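You operate a simulated robot arm through the tools that you are given. There is no shell and no other tool.

You run a simulated robot arm. Do the job below in one go: nothing can be reset, and whatever is moved stays where it is left.

TASK
Vacuum the crumbs off the steel table.
Fine: pink cloth into the cream tub first; the vacuum ends switched off, back where it stood. Set down upright: hand vacuum. What is to be rubbed or washed off counts as gone when no trace of it is left.

The check looks at the end state, three seconds after you hand in, the way a careful person would. Anything else that was tipped, shoved, dropped, spilled or broken makes it a failure. Flat cloth is picked up by pressing the open fingertips on it (5 to 10 N) and closing them slowly along it; thin cloth reads only 2 to 8 mm in the jaws.

THE ROBOT
A 7-joint arm with a two-finger parallel gripper, fixed in place. Base frame: the origin is at the foot of the arm, x ahead of it, y to its left, z up. Readings come in mm, degrees, newtons and seconds.
With the tool pointing down near the work surface it reaches from about 420 to 900 mm from the base axis. Its first joint turns from -143.0 to 143.0 degrees. Payload 3 kg.
The TCP is the grasp point between the finger pads, 30 mm short of the fingertips. In the tool frame z runs along the fingers and y along their closing line. The gripper opens to 94 mm. The fingers are 28 mm wide and 10 mm thick; the gripper's body (50 by 96 mm) begins 55 mm behind the TCP.
Orientation is told as [roll, pitch, yaw] about the base's x, y, z axes, in that order, counted from this pose: with the fingers straight down and closing along the base's y, the tool's x points along the base's -x, its y along +y and its z along -z.

THE INTERFACE
- The arm moves only by the tool servo_tool. Its argument "plan" is a list of rows, each a list of 3 entries, a list of its own where there are three numbers: the shift along the base's x, y, z in mm, then the turn, a rotation vector about the base's x, y, z in degrees, then the closure, from 0 (fully open) to 1 (shut). In form: [[[x, y, z], [rx, ry, rz], jaw], ...]. A call has 1 to 20 rows; each row shifts and turns the commanded pose from where the row before left it. Rows are played at 5 a second. More than 50 mm and 8.6 degrees between two rows, or a gripper value outside its range, and nothing of the call is played. Where a pose cannot be reached the arm comes as near as it can. A force on the tool above 40 N (or 10 N above the force at the start of the call, whichever is more), or a blocked arm, ends the call early, and 0.2 s more pass. Each finger travels about 72 mm/s and halts on what it meets, pressing with about 32 N; the grip force reading is that of the motor and also rises with nothing between the fingers. The clock runs only during rows and for 0.2 s after the last one: add rows that do not move to give the fingers time. The reply holds the time, the measured pose of the TCP, the force on the tool along the base axes, the opening and the grip force, in the units named above and with some noise, with the torque about the TCP (base axes, N m) and any sound that the robot's microphone picked up.
- Cameras (640 x 400 px; columns grow to the right, rows downward): "scene" is fixed at [399, -650.7, 1650.3]; the picture's right is [0.98, -0.20, 0.00], its down [-0.14, -0.69, -0.71] and it looks along [0.14, 0.70, -0.70] (base axes); focal length 319 px, centre (320, 200). "wrist" rides on the gripper at [76, 14, -103] in the tool frame; the picture's right is [-0.18, 0.98, 0.00], its down [-0.75, -0.14, -0.64] and it looks along [-0.63, -0.12, 0.77] (tool axes); focal length 243 px, centre (320, 200). There is no depth. A picture from a camera that has moved, and an enlarged one, comes with that camera's place and axes in the base frame and with its lens.
- snapshot(camera): a new picture of that camera. It takes no simulated time.
- inspect(camera, box): a new picture of the part [left, top, right, bottom] of that camera's present view, enlarged. It takes no simulated time.
- close_job(): hands the job in; it is judged then, once.

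Nothing tells you positions but the pictures and the camera data. Unless the task says otherwise, let go and move clear before handing in.

The tools are called by a JSON object that holds its "op" and its "data". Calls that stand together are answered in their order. servo_tool: Moves the arm, as the interface text tells. Its arguments: {"type":"object","properties":{"plan":{"type":"array","items":{"type":"array"}}},"required":["plan"]} The other tools are called the same way: snapshot (camera) takes a picture; inspect (camera, box) takes an enlarged picture of a part of a camera's view; close_job () hands the job in.

At the start:

```text
time_s: 0.0
eef_pos: [439.6, 366.1, 1197.6]
orientation: [0.1, 0.0, 0.0]
ft_force: [-0.3, -1.3, -0.3]
moment: [-0.01, -0.01, -0.01]
opening: 93.9
grasp_force: 0.0
```

scene: 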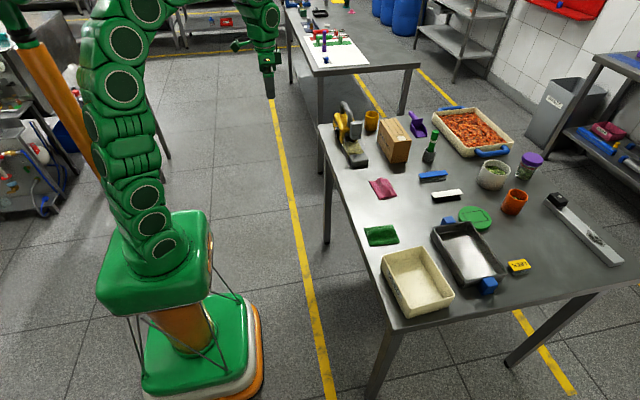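
wrist: 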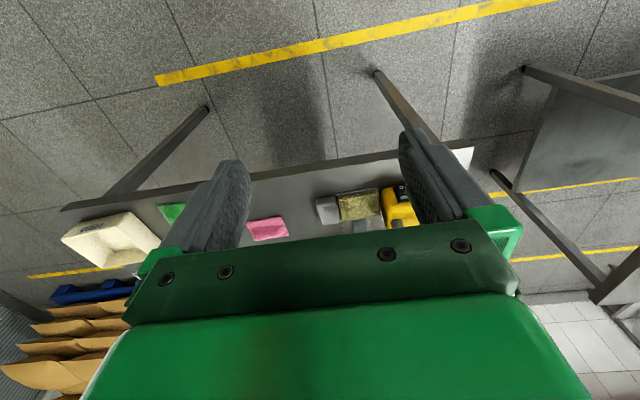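

I see a steel table to the right of the arm with a pink cloth, green cloth, cream tub, black tray, and a yellow device that may be the hand vacuum. I'll take enlarged views first to find the crumbs and the vacuum.

{"op": "inspect", "data": {"camera": "scene", "box": [310, 90, 470, 190]}}

{"op": "inspect", "data": {"camera": "scene", "box": [340, 160, 500, 260]}}

{"op": "inspect", "data": {"camera": "scene", "box": [360, 220, 520, 320]}}

{"op": "inspect", "data": {"camera": "scene", "box": [470, 150, 630, 250]}}

{"op": "inspect", "data": {"camera": "scene", "box": [420, 90, 580, 190]}}

```text
4.00 times, centred on (390, 140) of scene
camera zoom: at [399.0, -650.7, 1650.3], right [0.98, -0.2, 0.0], down [-0.14, -0.69, -0.71], along [0.14, 0.7, -0.7], focal length 1275 px, centre (40, 440)
```

zoom: 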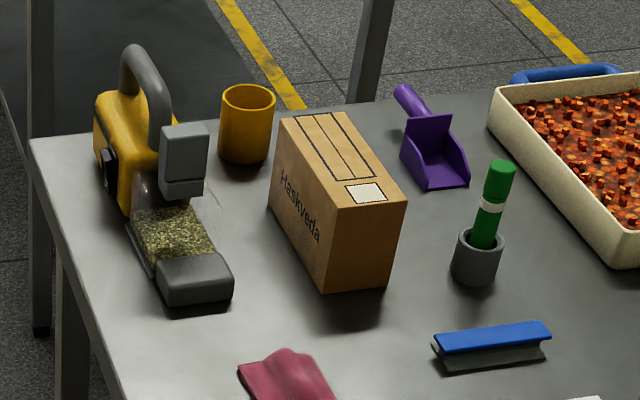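

```text
4.00 times, centred on (420, 210) of scene
camera zoom: at [399.0, -650.7, 1650.3], right [0.98, -0.2, 0.0], down [-0.14, -0.69, -0.71], along [0.14, 0.7, -0.7], focal length 1275 px, centre (-80, 160)
```

zoom: 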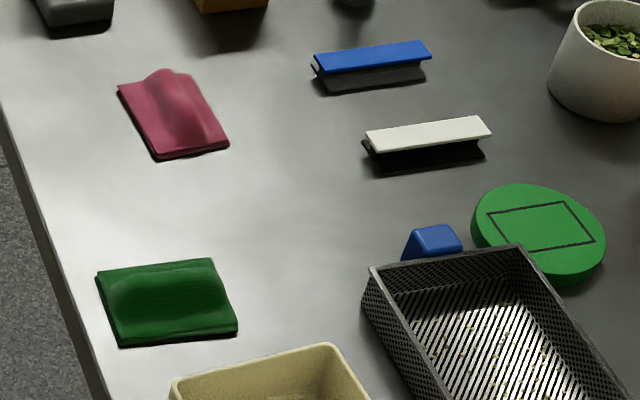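

```text
4.00 times, centred on (440, 270) of scene
camera zoom: at [399.0, -650.7, 1650.3], right [0.98, -0.2, 0.0], down [-0.14, -0.69, -0.71], along [0.14, 0.7, -0.7], focal length 1275 px, centre (-160, -80)
```

zoom: 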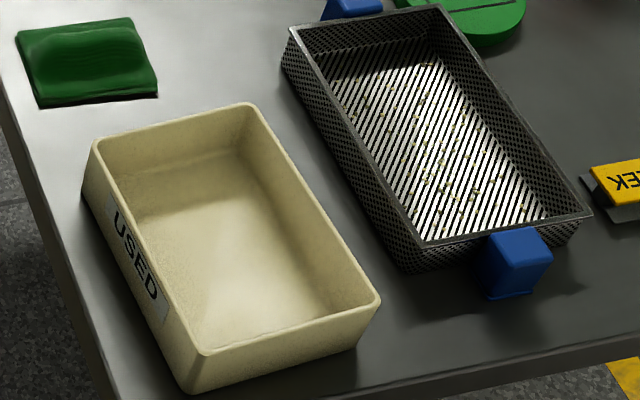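

```text
4.00 times, centred on (550, 200) of scene
camera zoom: at [399.0, -650.7, 1650.3], right [0.98, -0.2, 0.0], down [-0.14, -0.69, -0.71], along [0.14, 0.7, -0.7], focal length 1275 px, centre (-600, 200)
```

zoom: 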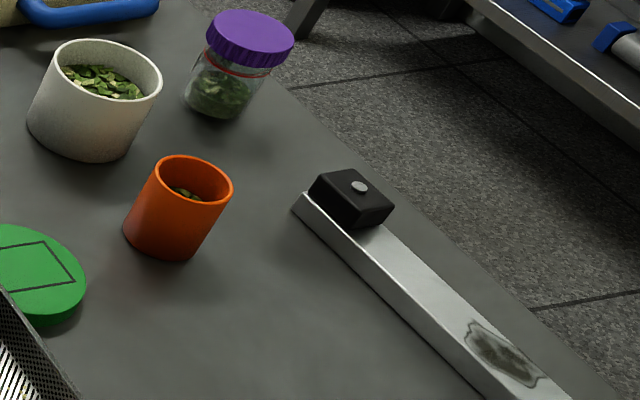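

```text
4.00 times, centred on (500, 140) of scene
camera zoom: at [399.0, -650.7, 1650.3], right [0.98, -0.2, 0.0], down [-0.14, -0.69, -0.71], along [0.14, 0.7, -0.7], focal length 1275 px, centre (-400, 440)
```

zoom: 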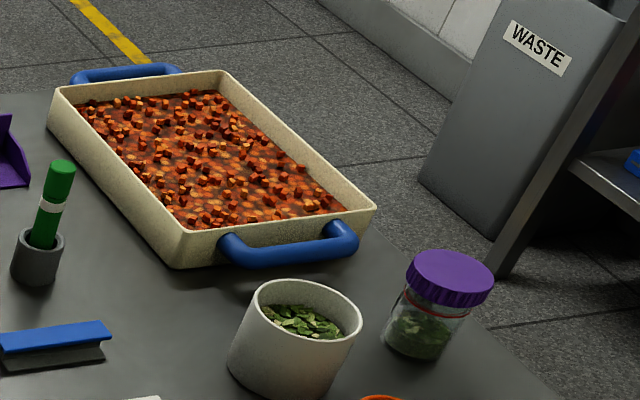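

The yellow machine at the table's far-left end looks like the hand vacuum. I don't see crumbs on the bare table yet, so I'll zoom in tighter on the vacuum, the cloth and the open areas.

{"op": "inspect", "data": {"camera": "scene", "box": [328, 95, 388, 170]}}

{"op": "inspect", "data": {"camera": "scene", "box": [360, 165, 420, 205]}}

{"op": "inspect", "data": {"camera": "scene", "box": [400, 160, 480, 210]}}

{"op": "inspect", "data": {"camera": "scene", "box": [340, 190, 440, 253]}}

{"op": "inspect", "data": {"camera": "scene", "box": [480, 220, 640, 320]}}

{"op": "inspect", "data": {"camera": "wrist", "box": [150, 150, 450, 260]}}

{"op": "inspect", "data": {"camera": "scene", "box": [280, 0, 440, 100]}}

```text
5.33 times, centred on (358, 132) of scene
camera zoom: at [399.0, -650.7, 1650.3], right [0.98, -0.2, 0.0], down [-0.14, -0.69, -0.71], along [0.14, 0.7, -0.7], focal length 1700 px, centre (117, 560)
```

zoom: 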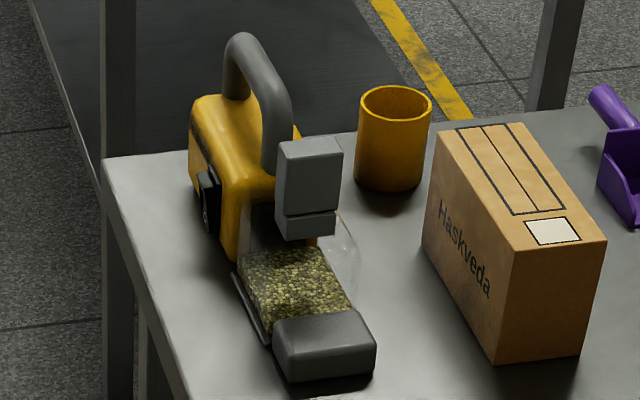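

```text
10.00 times, centred on (390, 185) of scene
camera zoom: at [399.0, -650.7, 1650.3], right [0.98, -0.2, 0.0], down [-0.14, -0.69, -0.71], along [0.14, 0.7, -0.7], focal length 3187 px, centre (-380, 350)
```

zoom: 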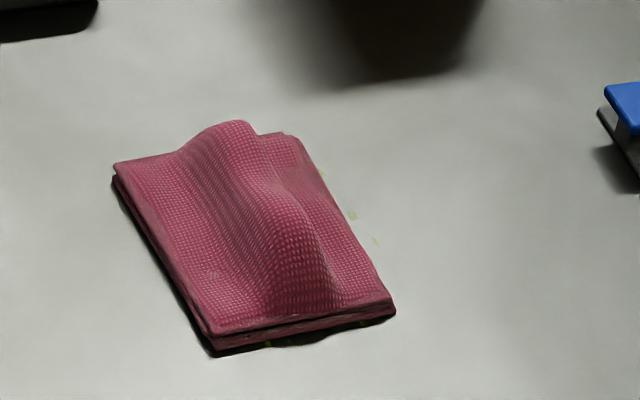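

```text
8.00 times, centred on (440, 185) of scene
camera zoom: at [399.0, -650.7, 1650.3], right [0.98, -0.2, 0.0], down [-0.14, -0.69, -0.71], along [0.14, 0.7, -0.7], focal length 2550 px, centre (-640, 320)
```

zoom: 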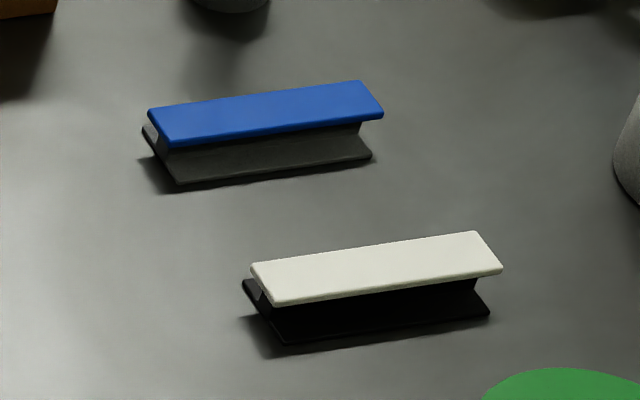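

```text
6.35 times, centred on (390, 222) of scene
camera zoom: at [399.0, -650.7, 1650.3], right [0.98, -0.2, 0.0], down [-0.14, -0.69, -0.71], along [0.14, 0.7, -0.7], focal length 2024 px, centre (-124, 64)
```

zoom: 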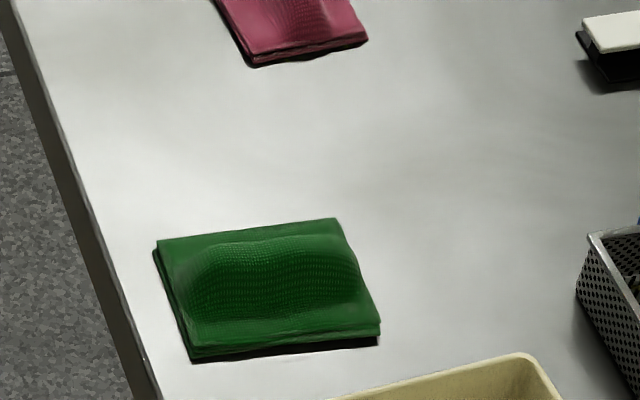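

```text
4.00 times, centred on (560, 270) of scene
camera zoom: at [399.0, -650.7, 1650.3], right [0.98, -0.2, 0.0], down [-0.14, -0.69, -0.71], along [0.14, 0.7, -0.7], focal length 1275 px, centre (-640, -80)
```

zoom: 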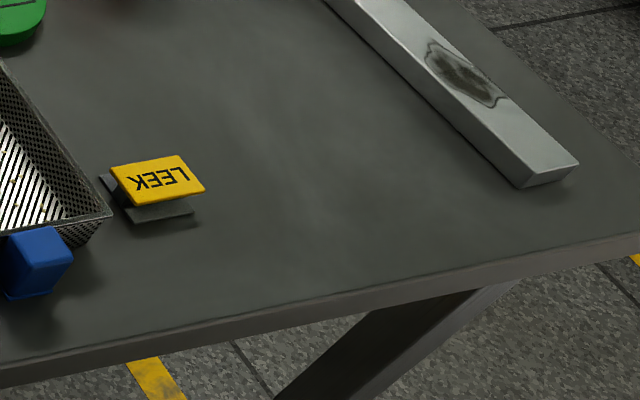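

```text
2.13 times, centred on (300, 205) of wrist
camera zoom: at [362.7, 379.7, 1299.3], right [0.18, 0.98, 0.0], down [0.75, -0.14, 0.64], along [0.63, -0.12, -0.77], focal length 518 px, centre (363, 189)
```

zoom: 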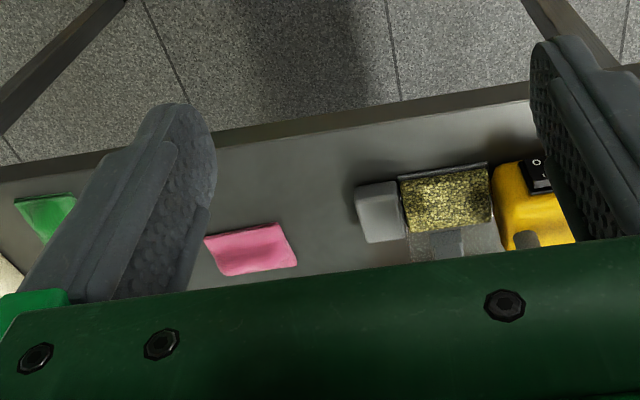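

```text
4.00 times, centred on (360, 50) of scene
camera zoom: at [399.0, -650.7, 1650.3], right [0.98, -0.2, 0.0], down [-0.14, -0.69, -0.71], along [0.14, 0.7, -0.7], focal length 1275 px, centre (160, 800)
```

zoom: 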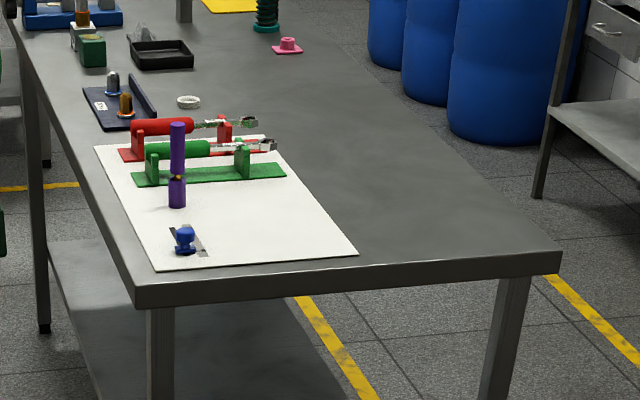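

Green flecks show at the edge of the pink cloth, so the crumbs are under it. I put the cloth at about (803, 165), the table top at about z 845, the tub centre at about (743, -247), and the vacuum at about (740, 330-550) with a rocker switch on the side facing the arm. Next I move over for a closer look at the vacuum.

{"op": "servo_tool", "data": {"plan": [[[10, 38, -22], [0, 0, 0], 0], [[10, 38, -22], [0, 0, 0], 0], [[10, 38, -22], [0, 0, 0], 0], [[0, 0, 0], [0, 0, 0], 0]]}}

{"op": "snapshot", "data": {"camera": "wrist"}}

```text
time_s: 1.0
eef_pos: [469.4, 480.5, 1132.0]
orientation: [0.0, 0.0, -0.1]
ft_force: [0.3, 0.4, -0.4]
moment: [0.0, -0.06, -0.02]
opening: 93.8
grasp_force: 0.0
```

```text
taken
camera wrist: at [392.8, 494.1, 1234.2], right [0.18, 0.98, 0.0], down [0.75, -0.14, 0.64], along [0.63, -0.12, -0.77], focal length 243 px, centre (320, 200)
```

wrist: 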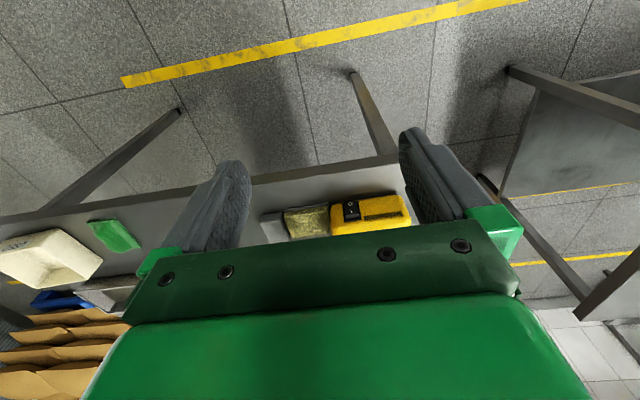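

The wrist picture is upside down for distance: far things fall behind the gripper. I move further out over the table, staying above the vacuum's handle (about z 1040), to see it better.

{"op": "servo_tool", "data": {"plan": [[[40, -5, 5], [0, 0, 0], 0], [[40, -5, 5], [0, 0, 0], 0], [[40, -5, 5], [0, 0, 0], 0], [[40, -5, 5], [0, 0, 0], 0], [[0, 0, 0], [0, 0, 0], 0]]}}

{"op": "snapshot", "data": {"camera": "wrist"}}

{"op": "snapshot", "data": {"camera": "scene"}}

```text
time_s: 2.2
eef_pos: [628.7, 459.1, 1152.4]
orientation: [0.0, 0.0, 0.1]
ft_force: [0.0, 0.2, -0.3]
moment: [0.04, -0.02, 0.03]
opening: 94.1
grasp_force: 0.0
```

```text
taken
camera wrist: at [552.5, 473.8, 1253.4], right [0.18, 0.98, 0.0], down [0.75, -0.14, 0.64], along [0.63, -0.12, -0.77], focal length 243 px, centre (320, 200)
```

wrist: 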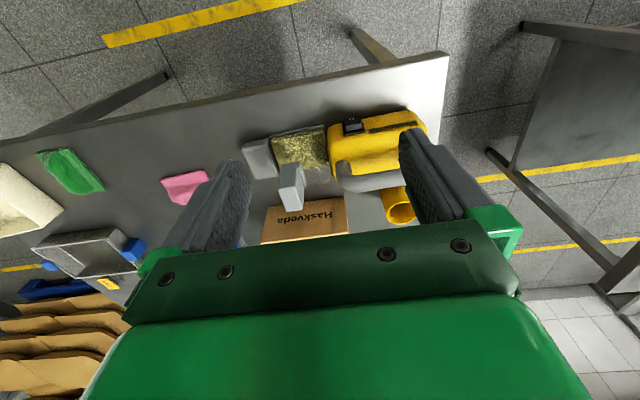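

```text
taken
```

scene: 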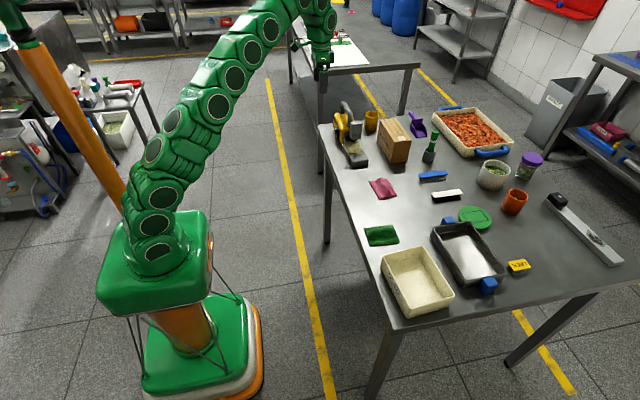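

{"op": "inspect", "data": {"camera": "wrist", "box": [230, 95, 440, 230]}}

{"op": "inspect", "data": {"camera": "wrist", "box": [320, 100, 440, 175]}}

```text
2.96 times, centred on (335, 162) of wrist
camera zoom: at [552.5, 473.8, 1253.4], right [0.18, 0.98, 0.0], down [0.75, -0.14, 0.64], along [0.63, -0.12, -0.77], focal length 719 px, centre (276, 311)
```

zoom: 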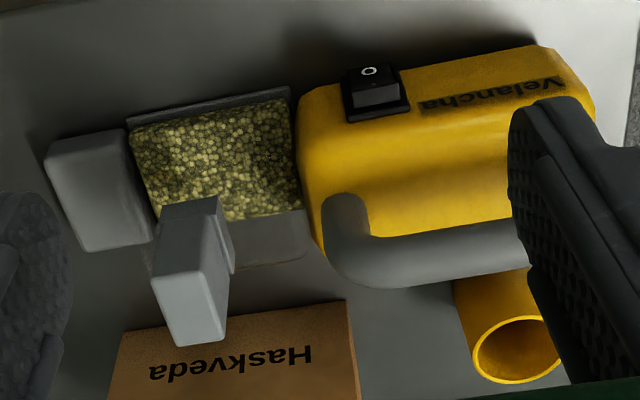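

```text
5.33 times, centred on (380, 138) of wrist
camera zoom: at [552.5, 473.8, 1253.4], right [0.18, 0.98, 0.0], down [0.75, -0.14, 0.64], along [0.63, -0.12, -0.77], focal length 1294 px, centre (0, 533)
```

zoom: 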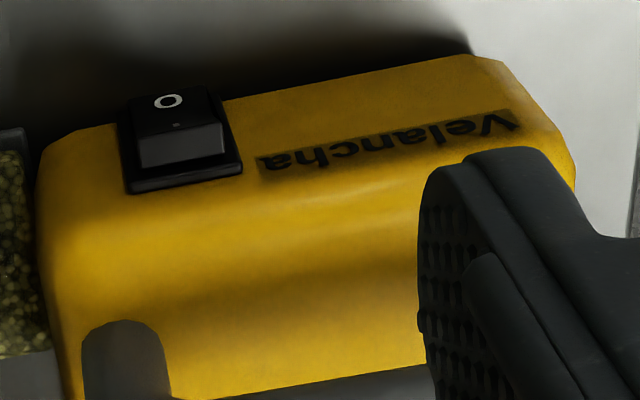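

The vacuum's handle is a bar running along y, with the nozzle pointing toward -y and the rocker switch on its -x side showing "O". Cloth first: I move over it while turning the tool so the fingers close along x, across the ridge of the cloth.

{"op": "servo_tool", "data": {"plan": [[[14.5, -24.5, -4], [0, 0, -7.5], 0], [[14.5, -24.5, -4], [0, 0, -7.5], 0], [[14.5, -24.5, -8], [0, 0, -7.5], 0], [[14.5, -24.5, -8], [0, 0, -7.5], 0], [[14.5, -24.5, -8], [0, 0, -7.5], 0], [[14.5, -24.5, -8], [0, 0, -7.5], 0.1], [[14.5, -24.5, -10], [0, 0, -7.5], 0.2], [[14.5, -24.5, -10], [0, 0, -7.5], 0.3], [[14.5, -24.5, -10], [0, 0, -7.5], 0.35], [[14.5, -24.5, -10], [0, 0, -7.5], 0.35], [[14.5, -24.5, -10], [0, 0, -7.5], 0.35], [[14.5, -24.5, -10], [0, 0, -7.5], 0.35], [[0, 0, 0], [0, 0, 0], 0.35]]}}

{"op": "snapshot", "data": {"camera": "wrist"}}

{"op": "snapshot", "data": {"camera": "scene"}}

```text
time_s: 5.0
eef_pos: [804.0, 166.5, 1051.8]
orientation: [0.0, 0.0, -90.1]
ft_force: [0.3, -0.1, -1.2]
moment: [0.01, 0.03, 0.02]
opening: 61.2
grasp_force: 0.0
```

```text
taken
camera wrist: at [817.6, 241.8, 1153.3], right [0.98, -0.19, 0.0], down [-0.14, -0.75, 0.64], along [-0.12, -0.63, -0.77], focal length 243 px, centre (320, 200)
```

wrist: 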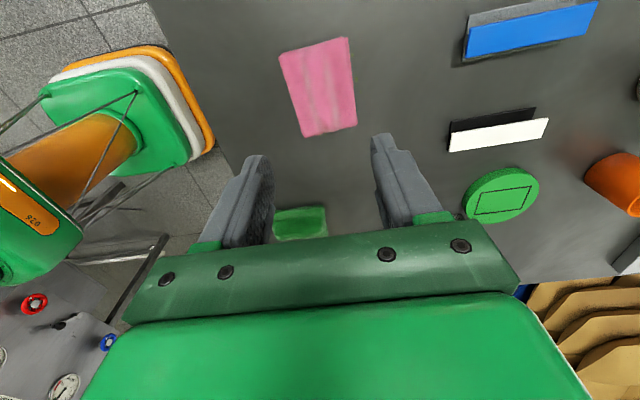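

```text
taken
```

scene: 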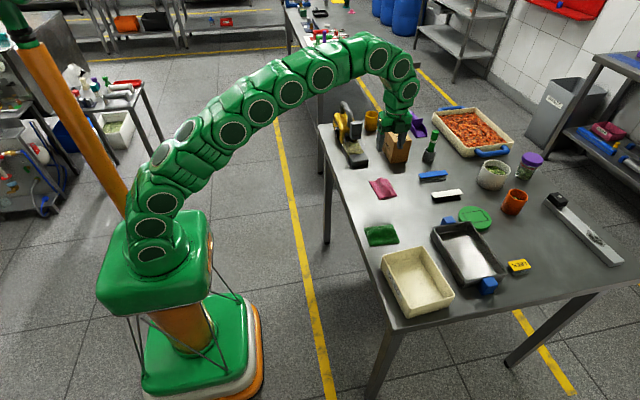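

The tool is turned and sits above the cloth, whose centre I now put at about (803, 155). I narrow the fingers to 50 mm so both tips land on the cloth, and come down to just above it.

{"op": "servo_tool", "data": {"plan": [[[0, -11, -35], [0, 0, 0], 0.468], [[0, 0, -40], [0, 0, 0], 0.468], [[0, 0, -40], [0, 0, 0], 0.468], [[0, 0, -30], [0, 0, 0], 0.468], [[0, 0, -10], [0, 0, 0], 0.468], [[0, 0, 0], [0, 0, 0], 0.468]]}}

{"op": "inspect", "data": {"camera": "scene", "box": [350, 150, 430, 210]}}

{"op": "snapshot", "data": {"camera": "wrist"}}

```text
time_s: 6.4
eef_pos: [802.9, 155.7, 897.6]
orientation: [0.0, 0.0, -90.1]
ft_force: [-0.6, 0.7, 0.9]
moment: [-0.02, 0.0, -0.04]
opening: 50.1
grasp_force: 0.0
```

```text
6.67 times, centred on (390, 180) of scene
camera zoom: at [399.0, -650.7, 1650.3], right [0.98, -0.2, 0.0], down [-0.14, -0.69, -0.71], along [0.14, 0.7, -0.7], focal length 2125 px, centre (-147, 333)
```

zoom: 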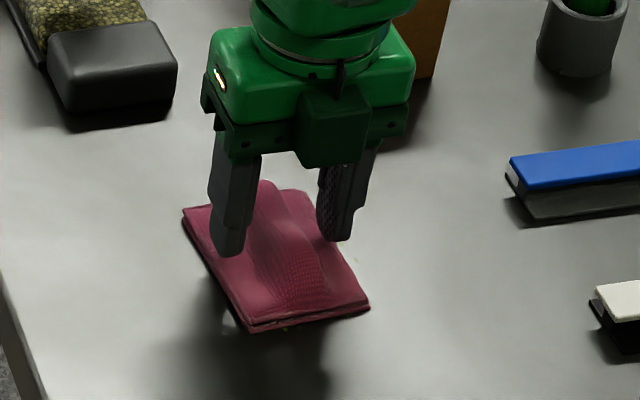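

```text
taken
camera wrist: at [817.2, 230.8, 998.4], right [0.98, -0.18, 0.0], down [-0.14, -0.75, 0.64], along [-0.12, -0.63, -0.77], focal length 243 px, centre (320, 200)
```

wrist: 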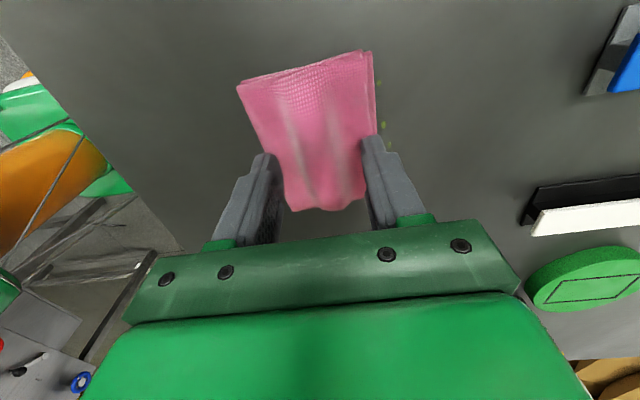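

The fingertips straddle the ridge, and green crumbs show on the cloth's +x side. I descend in small steps, watching for contact.

{"op": "servo_tool", "data": {"plan": [[[0, 0, -3], [0, 0, 0], 0.468], [[0, 0, -3], [0, 0, 0], 0.468], [[0, 0, -3], [0, 0, 0], 0.468], [[0, 0, 0], [0, 0, 0], 0.468]]}}

```text
time_s: 7.4
eef_pos: [801.8, 156.1, 887.1]
orientation: [0.0, 0.0, -90.0]
ft_force: [-3.5, -0.5, 10.4]
moment: [-0.03, 0.12, 0.01]
opening: 50.0
grasp_force: 0.1
```

Contact at 10 N with the tips at about z 857. I close slowly along the cloth now.

{"op": "servo_tool", "data": {"plan": [[[0, 0, 0], [0, 0, 0], 0.49], [[0, 0, 0], [0, 0, 0], 0.51], [[0, 0, 0], [0, 0, 0], 0.53], [[0, 0, 0], [0, 0, 0], 0.55], [[0, 0, 0], [0, 0, 0], 0.57], [[0, 0, 0], [0, 0, 0], 0.59]]}}

{"op": "snapshot", "data": {"camera": "wrist"}}

```text
time_s: 8.8
eef_pos: [803.4, 153.8, 888.8]
orientation: [0.0, 0.0, -90.0]
ft_force: [0.6, 1.4, 16.7]
moment: [0.04, -0.01, -0.01]
opening: 45.1
grasp_force: 5.4
```

```text
taken
camera wrist: at [817.1, 230.5, 989.9], right [0.98, -0.18, 0.0], down [-0.14, -0.75, 0.64], along [-0.12, -0.63, -0.77], focal length 243 px, centre (320, 200)
```

wrist: 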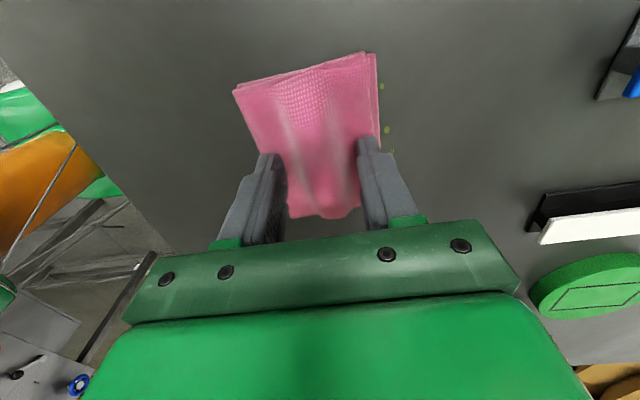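

The fingers are lagging and the press force has risen to about 17 N. I ease up about a millimetre and keep closing.

{"op": "servo_tool", "data": {"plan": [[[0, 0, 0.7], [0, 0, 0], 0.6], [[0, 0, 0], [0, 0, 0], 0.62], [[0, 0, 0], [0, 0, 0], 0.64], [[0, 0, 0], [0, 0, 0], 0.66]]}}

```text
time_s: 9.8
eef_pos: [803.0, 154.8, 889.1]
orientation: [0.0, 0.0, -90.0]
ft_force: [0.3, -0.2, 12.7]
moment: [0.02, -0.02, 0.02]
opening: 36.8
grasp_force: 4.4
```

{"op": "servo_tool", "data": {"plan": [[[0, 0, 0.3], [0, 0, 0], 0.68], [[0, 0, 0], [0, 0, 0], 0.7], [[0, 0, 0], [0, 0, 0], 0.72], [[0, 0, 0], [0, 0, 0], 0.74], [[0, 0, 0], [0, 0, 0], 0.76]]}}

{"op": "snapshot", "data": {"camera": "wrist"}}

```text
time_s: 11.0
eef_pos: [802.4, 155.3, 889.2]
orientation: [0.0, 0.0, -90.0]
ft_force: [0.5, 0.4, 5.2]
moment: [0.01, -0.03, 0.15]
opening: 24.3
grasp_force: 31.7
```

```text
taken
camera wrist: at [816.8, 230.7, 990.3], right [0.98, -0.18, 0.0], down [-0.14, -0.75, 0.64], along [-0.12, -0.63, -0.77], focal length 243 px, centre (320, 200)
```

wrist: 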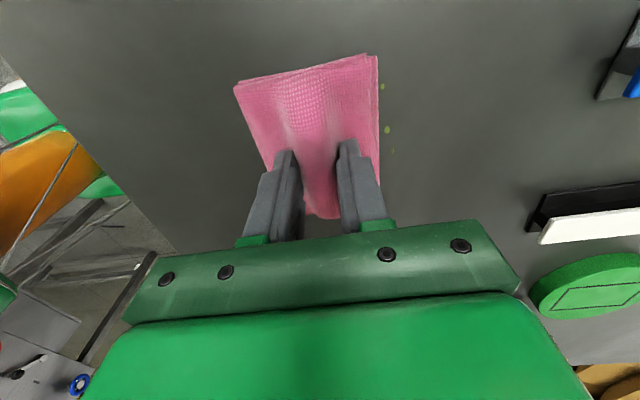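

The grip force is up at 24 mm opening, so the ridge is between the pads. I continue closing fully to see where it settles.

{"op": "servo_tool", "data": {"plan": [[[0, 0, 0], [0, 0, 0], 0.8], [[0, 0, 0], [0, 0, 0], 0.84], [[0, 0, 0], [0, 0, 0], 0.88], [[0, 0, 0], [0, 0, 0], 0.92], [[0, 0, 0], [0, 0, 0], 0.96], [[0, 0, 0], [0, 0, 0], 1.0], [[0, 0, 0], [0, 0, 0], 1.0]]}}

{"op": "snapshot", "data": {"camera": "wrist"}}

```text
time_s: 12.6
eef_pos: [802.8, 154.7, 888.5]
orientation: [0.0, 0.0, -89.9]
ft_force: [0.6, 0.4, 2.8]
moment: [0.02, -0.01, 0.09]
opening: 24.2
grasp_force: 31.7
```

```text
taken
camera wrist: at [816.9, 230.6, 990.3], right [0.98, -0.18, 0.0], down [-0.14, -0.75, 0.64], along [-0.12, -0.63, -0.77], focal length 243 px, centre (320, 200)
```

wrist: 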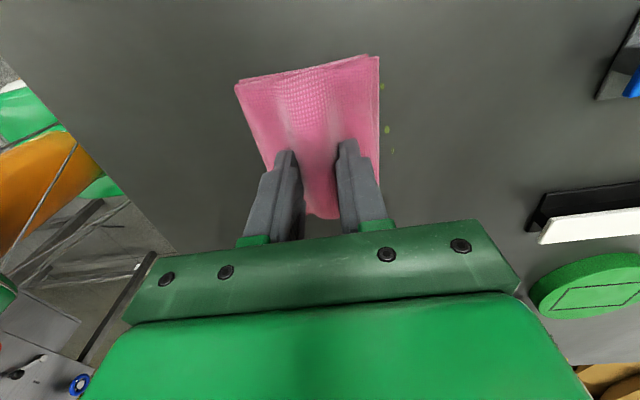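

It holds firm at 24 mm. I lift a little to see whether the cloth comes up.

{"op": "servo_tool", "data": {"plan": [[[0, 0, 10], [0, 0, 0], 1], [[0, 0, 15], [0, 0, 0], 1], [[0, 0, 20], [0, 0, 0], 1], [[0, 0, 0], [0, 0, 0], 1]]}}

{"op": "snapshot", "data": {"camera": "wrist"}}

{"op": "inspect", "data": {"camera": "scene", "box": [350, 150, 430, 210]}}

```text
time_s: 13.6
eef_pos: [802.0, 154.4, 934.6]
orientation: [-0.1, 0.0, -90.0]
ft_force: [-0.3, 0.0, -0.4]
moment: [0.02, 0.01, -0.01]
opening: 24.4
grasp_force: 31.7
```

```text
taken
camera wrist: at [817.0, 230.7, 1035.5], right [0.98, -0.18, 0.0], down [-0.14, -0.75, 0.64], along [-0.12, -0.63, -0.77], focal length 243 px, centre (320, 200)
```

wrist: 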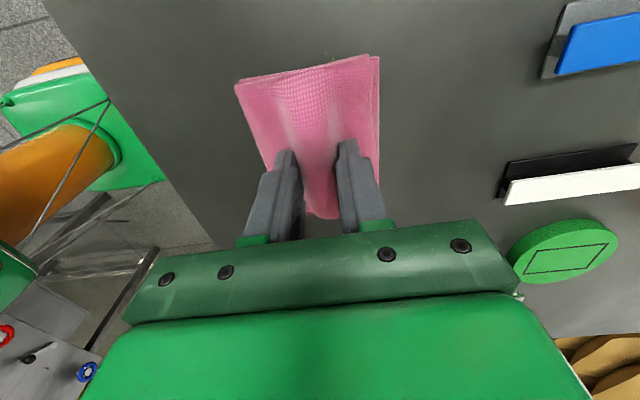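

```text
6.67 times, centred on (390, 180) of scene
camera zoom: at [399.0, -650.7, 1650.3], right [0.98, -0.2, 0.0], down [-0.14, -0.69, -0.71], along [0.14, 0.7, -0.7], focal length 2125 px, centre (-147, 333)
```

zoom: 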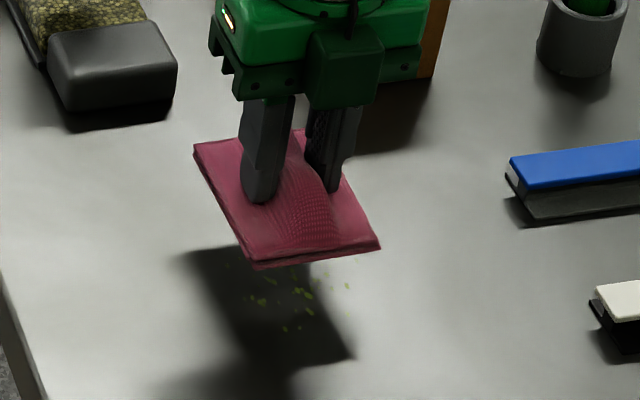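

The cloth is up in one piece, and a patch of crumbs is showing on the table below. I lift higher and carry it to the cream tub.

{"op": "servo_tool", "data": {"plan": [[[0, 0, 35], [0, 0, 0], 1], [[0, 0, 35], [0, 0, 0], 1], [[-3, -20, 15], [0, 0, 0], 1], [[-6, -42, 0], [0, 0, 0], 1], [[-6, -42, 0], [0, 0, 0], 1], [[-6, -42, 0], [0, 0, 0], 1], [[-6, -42, 0], [0, 0, 0], 1], [[-6, -42, 0], [0, 0, 0], 1], [[-6, -42, 0], [0, 0, 0], 1], [[-6, -42, 0], [0, 0, 0], 1], [[-6, -42, 0], [0, 0, 0], 1], [[-6, -42, 0], [0, 0, 0], 1], [[0, 0, 0], [0, 0, 0], 1]]}}

{"op": "snapshot", "data": {"camera": "wrist"}}

{"op": "inspect", "data": {"camera": "scene", "box": [350, 200, 510, 320]}}

{"op": "inspect", "data": {"camera": "scene", "box": [350, 150, 430, 210]}}

```text
time_s: 16.4
eef_pos: [745.1, -243.8, 1016.7]
orientation: [-0.1, 0.1, -90.0]
ft_force: [-0.6, -0.2, -0.5]
moment: [0.0, -0.02, 0.02]
opening: 24.3
grasp_force: 32.1
```

```text
taken
camera wrist: at [759.5, -167.5, 1118.2], right [0.98, -0.18, 0.0], down [-0.14, -0.75, 0.64], along [-0.12, -0.63, -0.77], focal length 243 px, centre (320, 200)
```

wrist: 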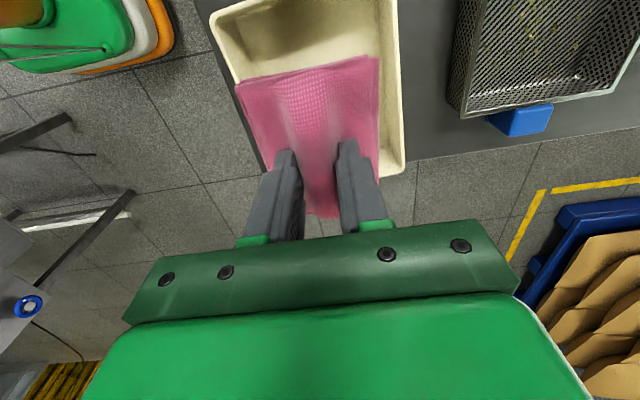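

```text
3.33 times, centred on (430, 260) of scene
camera zoom: at [399.0, -650.7, 1650.3], right [0.98, -0.2, 0.0], down [-0.14, -0.69, -0.71], along [0.14, 0.7, -0.7], focal length 1062 px, centre (-47, 0)
```

zoom: 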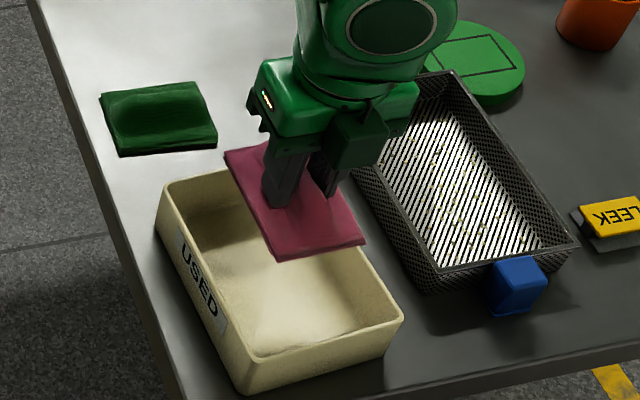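

```text
6.67 times, centred on (390, 180) of scene
camera zoom: at [399.0, -650.7, 1650.3], right [0.98, -0.2, 0.0], down [-0.14, -0.69, -0.71], along [0.14, 0.7, -0.7], focal length 2125 px, centre (-147, 333)
```

zoom: 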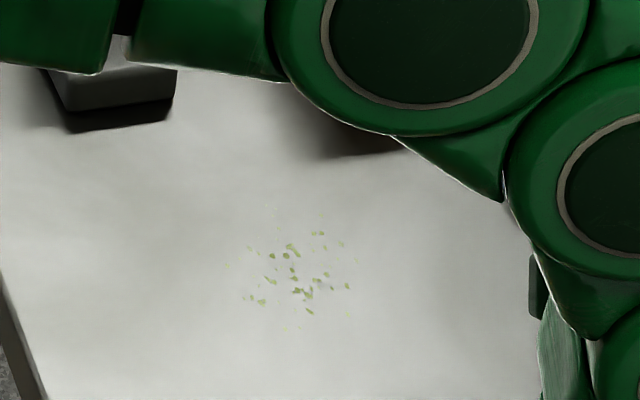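

The tub rim computes to z 909, centred near (746, -242), and the cloth is over it. I lower it inside, open just enough to let go without touching the walls, and lift out.

{"op": "servo_tool", "data": {"plan": [[[0, 0, -30], [0, 0, 0], 1], [[0, 0, -30], [0, 0, 0], 1], [[0, 0, -25], [0, 0, 0], 1], [[0, 0, -15], [0, 0, 0], 1], [[0, 0, -10], [0, 0, 0], 1], [[0, 0, 0], [0, 0, 0], 1]]}}

{"op": "snapshot", "data": {"camera": "wrist"}}

{"op": "inspect", "data": {"camera": "scene", "box": [370, 220, 470, 320]}}

```text
time_s: 17.8
eef_pos: [746.2, -244.8, 908.5]
orientation: [0.0, 0.0, -90.1]
ft_force: [0.0, 0.3, -0.1]
moment: [0.01, 0.02, 0.03]
opening: 24.1
grasp_force: 32.2
```

```text
taken
camera wrist: at [759.9, -167.8, 1009.8], right [0.98, -0.18, 0.0], down [-0.14, -0.75, 0.64], along [-0.12, -0.63, -0.77], focal length 243 px, centre (320, 200)
```

wrist: 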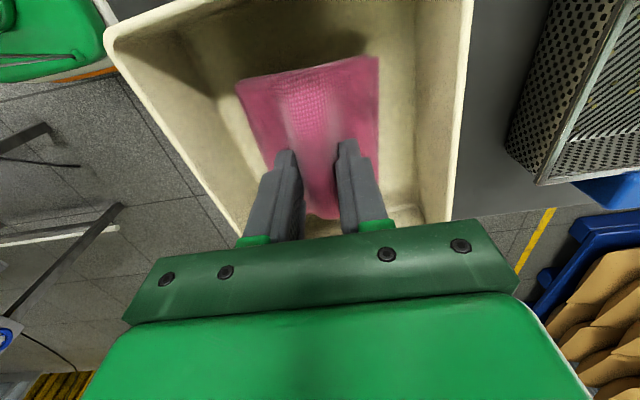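

```text
4.00 times, centred on (420, 270) of scene
camera zoom: at [399.0, -650.7, 1650.3], right [0.98, -0.2, 0.0], down [-0.14, -0.69, -0.71], along [0.14, 0.7, -0.7], focal length 1275 px, centre (-80, -80)
```

zoom: 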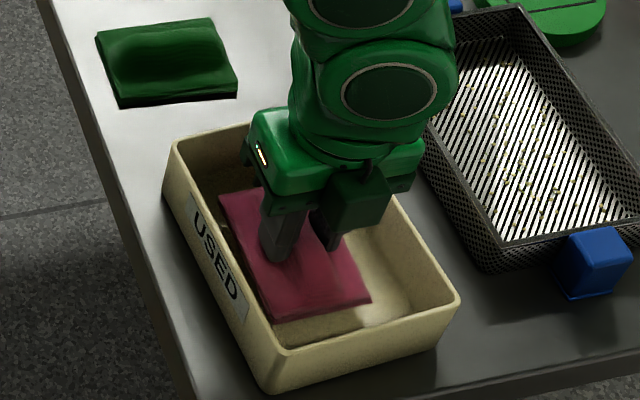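

The cloth is well inside the tub. I go down a few more millimetres, open gently, and lift out.

{"op": "servo_tool", "data": {"plan": [[[0, 0, -4], [0, 0, 0], 1], [[0, 0, -3], [0, 0, 0], 1], [[0, 0, 0], [0, 0, 0], 0.7], [[0, 0, 0], [0, 0, 0], 0.55], [[0, 0, 0], [0, 0, 0], 0.47], [[0, 0, 0], [0, 0, 0], 0.47], [[0, 0, 10], [0, 0, 0], 0.47], [[0, 0, 30], [0, 0, 0], 0.47], [[0, 0, 40], [0, 0, 0], 0.47], [[0, 0, 40], [0, 0, 0], 0.47], [[0, 0, 0], [0, 0, 0], 0.47]]}}

{"op": "snapshot", "data": {"camera": "wrist"}}

{"op": "inspect", "data": {"camera": "scene", "box": [370, 220, 470, 320]}}

```text
time_s: 20.2
eef_pos: [746.0, -242.7, 1022.3]
orientation: [0.0, 0.0, -90.0]
ft_force: [-0.2, 0.7, -1.3]
moment: [-0.02, 0.01, -0.02]
opening: 49.6
grasp_force: 0.1
```

```text
taken
camera wrist: at [760.3, -167.4, 1122.8], right [0.98, -0.18, 0.0], down [-0.14, -0.75, 0.64], along [-0.12, -0.63, -0.77], focal length 243 px, centre (320, 200)
```

wrist: 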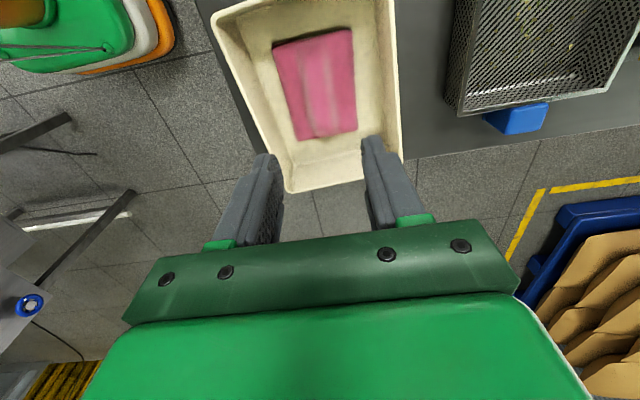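

```text
4.00 times, centred on (420, 270) of scene
camera zoom: at [399.0, -650.7, 1650.3], right [0.98, -0.2, 0.0], down [-0.14, -0.69, -0.71], along [0.14, 0.7, -0.7], focal length 1275 px, centre (-80, -80)
```

zoom: 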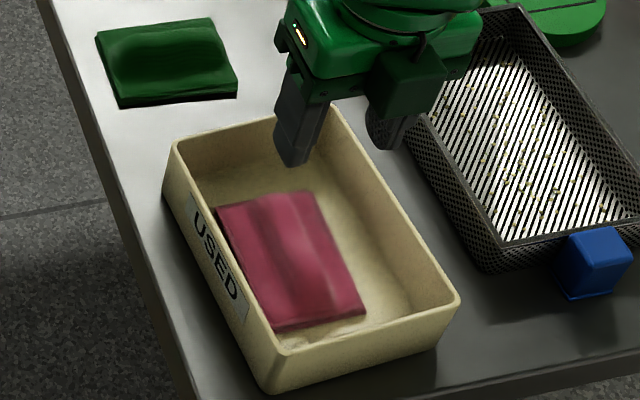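

The pink cloth lies in the tub. Next I go back to the vacuum's arm side for a close look at the rocker switch, turning the tool back to yaw 0 on the way and keeping high.

{"op": "servo_tool", "data": {"plan": [[[-14, 40, 10], [0, 0, 5], 0.6], [[-14, 40, 10], [0, 0, 5], 0.8], [[-14, 40, 10], [0, 0, 5], 1], [[-14, 40, 10], [0, 0, 5], 1], [[-14, 40, 10], [0, 0, 5], 1], [[-16, 40, 5], [0, 0, 5], 1], [[-16, 40, 0], [0, 0, 5], 1], [[-16, 40, 0], [0, 0, 5], 1], [[-16, 40, 0], [0, 0, 5], 1], [[-16, 40, 0], [0, 0, 5], 1], [[-16, 40, 0], [0, 0, 5], 1], [[-16, 40, 0], [0, 0, 5], 1], [[-16, 40, 0], [0, 0, 5], 1], [[-16, 40, 0], [0, 0, 5], 1], [[-16, 40, 0], [0, 0, 5], 1], [[-16, 40, 0], [0, 0, 5], 1], [[-16, 40, 0], [0, 0, 5], 1], [[-16, 40, 0], [0, 0, 5], 1], [[0, 0, 0], [0, 0, 0], 1]]}}

{"op": "servo_tool", "data": {"plan": [[[-10, 0, -5], [0, -7.5, 0], 1], [[-10, 0, -5], [0, -7.5, 0], 1], [[-10, 0, -5], [0, -7.5, 0], 1], [[-10, 0, -5], [0, -7.5, 0], 1], [[0, 0, 0], [0, 0, 0], 1]]}}

{"op": "snapshot", "data": {"camera": "wrist"}}

```text
time_s: 24.2
eef_pos: [467.4, 477.6, 1076.5]
orientation: [0.0, 0.0, 0.0]
ft_force: [-0.1, -0.1, -0.2]
moment: [0.0, 0.0, -0.01]
opening: 0.0
grasp_force: 31.8
```

```text
time_s: 25.4
eef_pos: [426.6, 477.0, 1057.8]
orientation: [0.1, -29.9, -0.1]
ft_force: [0.4, 0.1, -0.5]
moment: [-0.02, -0.01, 0.03]
opening: 0.2
grasp_force: 31.9
```

```text
taken
camera wrist: at [310.3, 490.6, 1106.8], right [0.16, 0.98, 0.09], down [0.33, -0.14, 0.93], along [0.93, -0.12, -0.35], focal length 243 px, centre (320, 200)
```

wrist: 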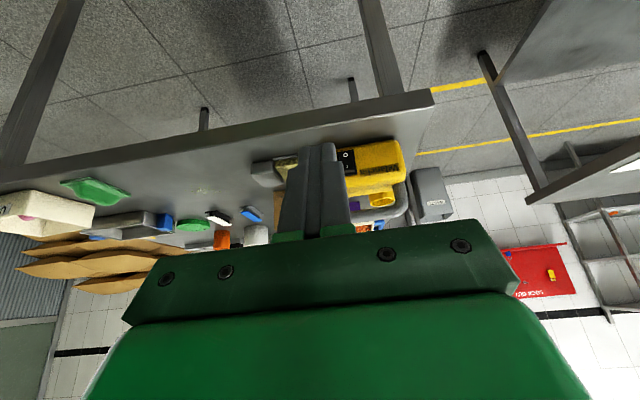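

{"op": "inspect", "data": {"camera": "wrist", "box": [325, 130, 421, 190]}}

{"op": "inspect", "data": {"camera": "wrist", "box": [240, 120, 464, 260]}}

{"op": "inspect", "data": {"camera": "scene", "box": [328, 105, 376, 135]}}

{"op": "inspect", "data": {"camera": "scene", "box": [328, 95, 392, 170]}}

```text
6.67 times, centred on (373, 160) of wrist
camera zoom: at [310.3, 490.6, 1106.8], right [0.16, 0.98, 0.09], down [0.33, -0.14, 0.93], along [0.93, -0.12, -0.35], focal length 1618 px, centre (-33, 467)
```

zoom: 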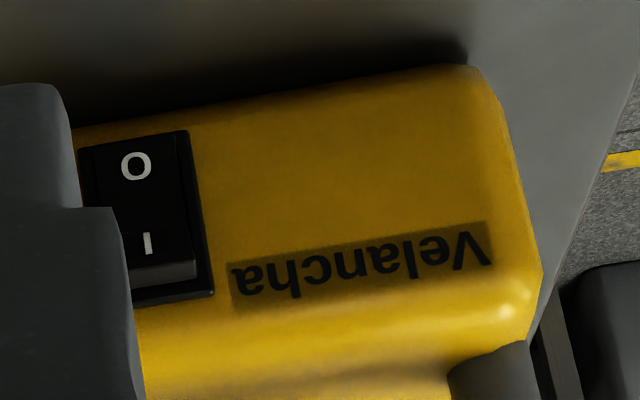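

```text
2.86 times, centred on (352, 190) of wrist
camera zoom: at [310.3, 490.6, 1106.8], right [0.16, 0.98, 0.09], down [0.33, -0.14, 0.93], along [0.93, -0.12, -0.35], focal length 693 px, centre (229, 229)
```

zoom: 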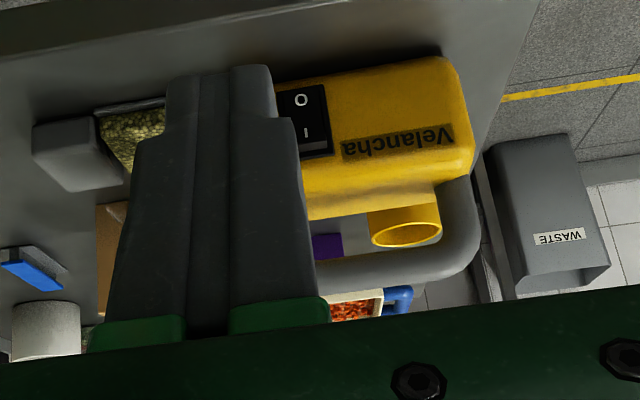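

```text
13.33 times, centred on (352, 120) of scene
camera zoom: at [399.0, -650.7, 1650.3], right [0.98, -0.2, 0.0], down [-0.14, -0.69, -0.71], along [0.14, 0.7, -0.7], focal length 4249 px, centre (-107, 1267)
```

zoom: 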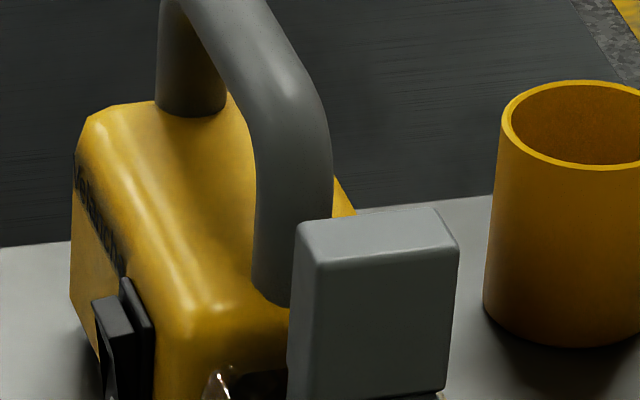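

```text
5.33 times, centred on (360, 132) of scene
camera zoom: at [399.0, -650.7, 1650.3], right [0.98, -0.2, 0.0], down [-0.14, -0.69, -0.71], along [0.14, 0.7, -0.7], focal length 1700 px, centre (107, 560)
```

zoom: 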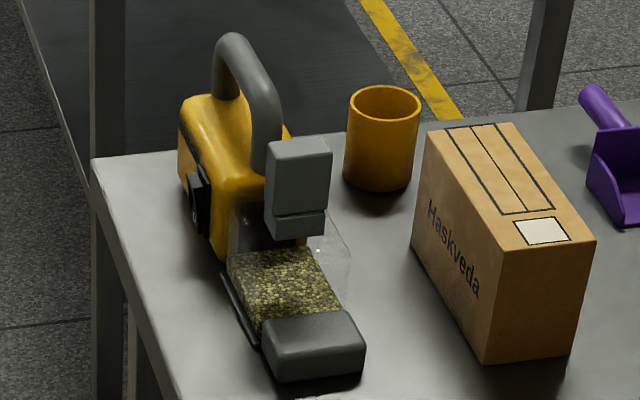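

The rocker is on the vacuum's vertical -x wall, centred near (704, 494.5, 897), with "I" at the top sticking out and "O" pressed in at the bottom. The plan is to tilt the closed fingers 45° outward and push the upper end gently in +x, so next I move to a stand-off pose.

{"op": "servo_tool", "data": {"plan": [[[35, 3, -20], [0, -2.5, 0], 1], [[35, 3, -20], [0, -2.5, 0], 1], [[35, 3, -20], [0, -2.5, 0], 1], [[35, 3, -25], [0, -2.5, 0], 1], [[35, 3, -25], [0, -2.5, 0], 1], [[33, 2.5, -25], [0, -2.5, 0], 1], [[0, 0, 0], [0, 0, 0], 1]]}}

{"op": "snapshot", "data": {"camera": "wrist"}}

{"op": "inspect", "data": {"camera": "scene", "box": [300, 85, 396, 145]}}

```text
time_s: 27.0
eef_pos: [636.5, 492.4, 922.3]
orientation: [0.0, -45.0, 0.0]
ft_force: [-0.8, 0.9, -0.7]
moment: [0.04, -0.02, 0.01]
opening: 0.1
grasp_force: 32.2
```

```text
taken
camera wrist: at [509.7, 507.0, 939.6], right [0.13, 0.98, 0.13], down [0.08, -0.14, 0.99], along [0.99, -0.12, -0.1], focal length 243 px, centre (320, 200)
```

wrist: 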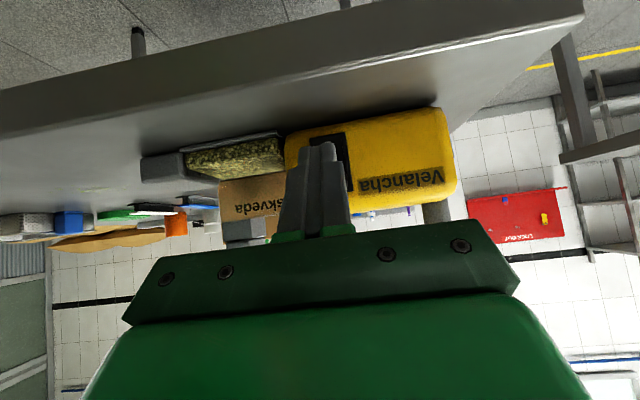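

```text
6.67 times, centred on (348, 115) of scene
camera zoom: at [399.0, -650.7, 1650.3], right [0.98, -0.2, 0.0], down [-0.14, -0.69, -0.71], along [0.14, 0.7, -0.7], focal length 2125 px, centre (133, 767)
```

zoom: 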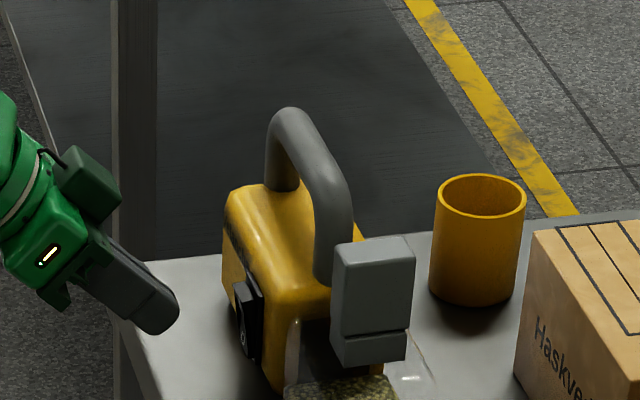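

{"op": "inspect", "data": {"camera": "wrist", "box": [270, 100, 470, 225]}}

{"op": "inspect", "data": {"camera": "wrist", "box": [300, 120, 372, 165]}}

{"op": "inspect", "data": {"camera": "scene", "box": [318, 115, 366, 145]}}

```text
3.20 times, centred on (370, 162) of wrist
camera zoom: at [509.7, 507.0, 939.6], right [0.13, 0.98, 0.13], down [0.08, -0.14, 0.99], along [0.99, -0.12, -0.1], focal length 776 px, centre (160, 320)
```

zoom: 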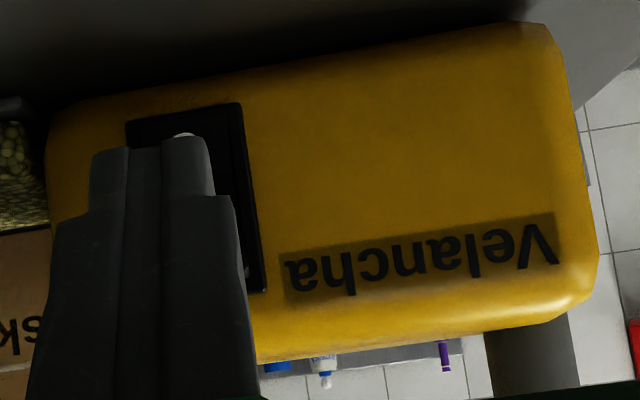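

```text
8.89 times, centred on (336, 142) of wrist
camera zoom: at [509.7, 507.0, 939.6], right [0.13, 0.98, 0.13], down [0.08, -0.14, 0.99], along [0.99, -0.12, -0.1], focal length 2157 px, centre (178, 711)
```

zoom: 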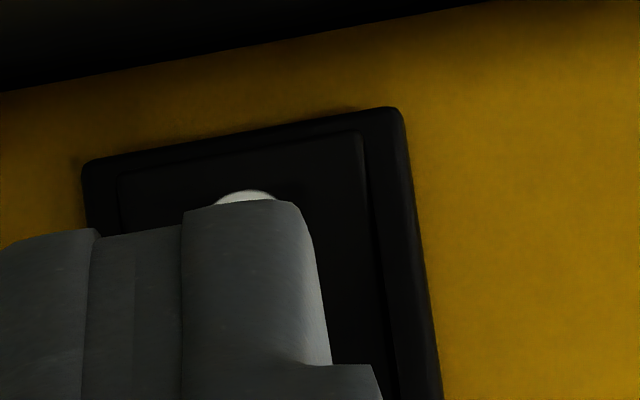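

```text
13.33 times, centred on (342, 130) of scene
camera zoom: at [399.0, -650.7, 1650.3], right [0.98, -0.2, 0.0], down [-0.14, -0.69, -0.71], along [0.14, 0.7, -0.7], focal length 4249 px, centre (27, 1133)
```

zoom: 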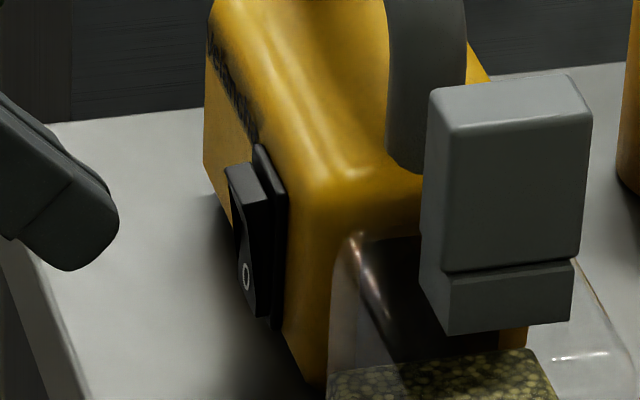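

The close-up confirms the rocker's upper end sticks out toward the arm, with about 35 mm to go from the fingertip. I shift +4 mm in y and +2 mm in z, and close most of the gap.

{"op": "servo_tool", "data": {"plan": [[[10, 2, 2], [0, 0, 0], 1], [[10, 2, 0], [0, 0, 0], 1], [[8, 0, 0], [0, 0, 0], 1], [[0, 0, 0], [0, 0, 0], 1]]}}

{"op": "inspect", "data": {"camera": "scene", "box": [318, 115, 366, 145]}}

{"op": "inspect", "data": {"camera": "wrist", "box": [270, 100, 470, 225]}}

```text
time_s: 28.0
eef_pos: [664.5, 498.4, 924.2]
orientation: [-0.1, -44.9, 0.0]
ft_force: [0.7, -0.5, 0.1]
moment: [0.0, 0.04, -0.01]
opening: 0.0
grasp_force: 32.1
```

```text
13.33 times, centred on (342, 130) of scene
camera zoom: at [399.0, -650.7, 1650.3], right [0.98, -0.2, 0.0], down [-0.14, -0.69, -0.71], along [0.14, 0.7, -0.7], focal length 4249 px, centre (27, 1133)
```

zoom: 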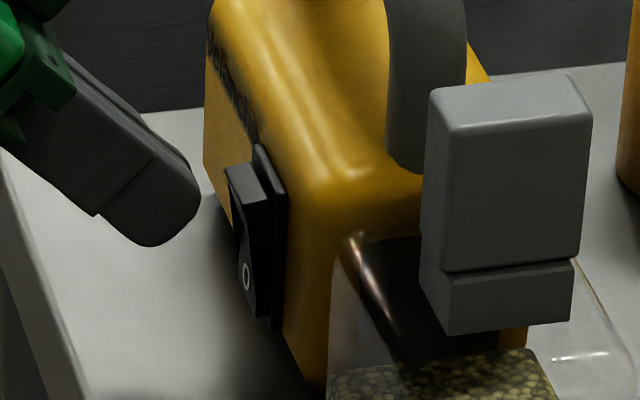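

```text
3.20 times, centred on (370, 162) of wrist
camera zoom: at [537.4, 512.3, 941.6], right [0.13, 0.98, 0.13], down [0.08, -0.14, 0.99], along [0.99, -0.12, -0.1], focal length 776 px, centre (160, 320)
```

zoom: 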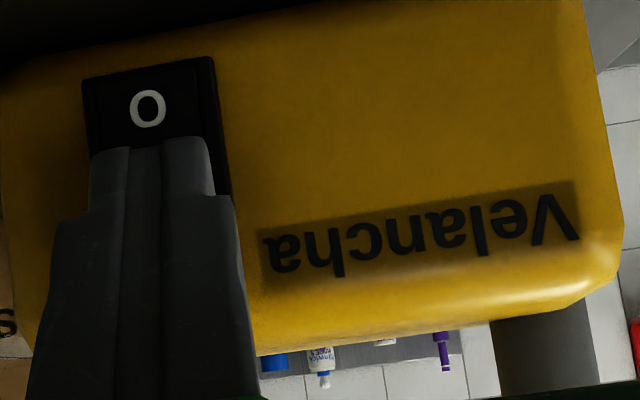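

The fingertip is about 8 mm from the rocker's upper end and lined up with it. I advance in fine steps, watching force and sound.

{"op": "servo_tool", "data": {"plan": [[[2, 0, 0], [0, 0, 0], 1], [[2, 0, 0], [0, 0, 0], 1], [[2, 0, 0], [0, 0, 0], 1], [[1, 0, 0], [0, 0, 0], 1]]}}

```text
time_s: 29.0
eef_pos: [670.1, 498.5, 924.0]
orientation: [0.0, -45.0, -0.1]
ft_force: [0.2, 0.4, -0.1]
moment: [-0.02, 0.0, 0.05]
opening: 0.2
grasp_force: 32.5
```

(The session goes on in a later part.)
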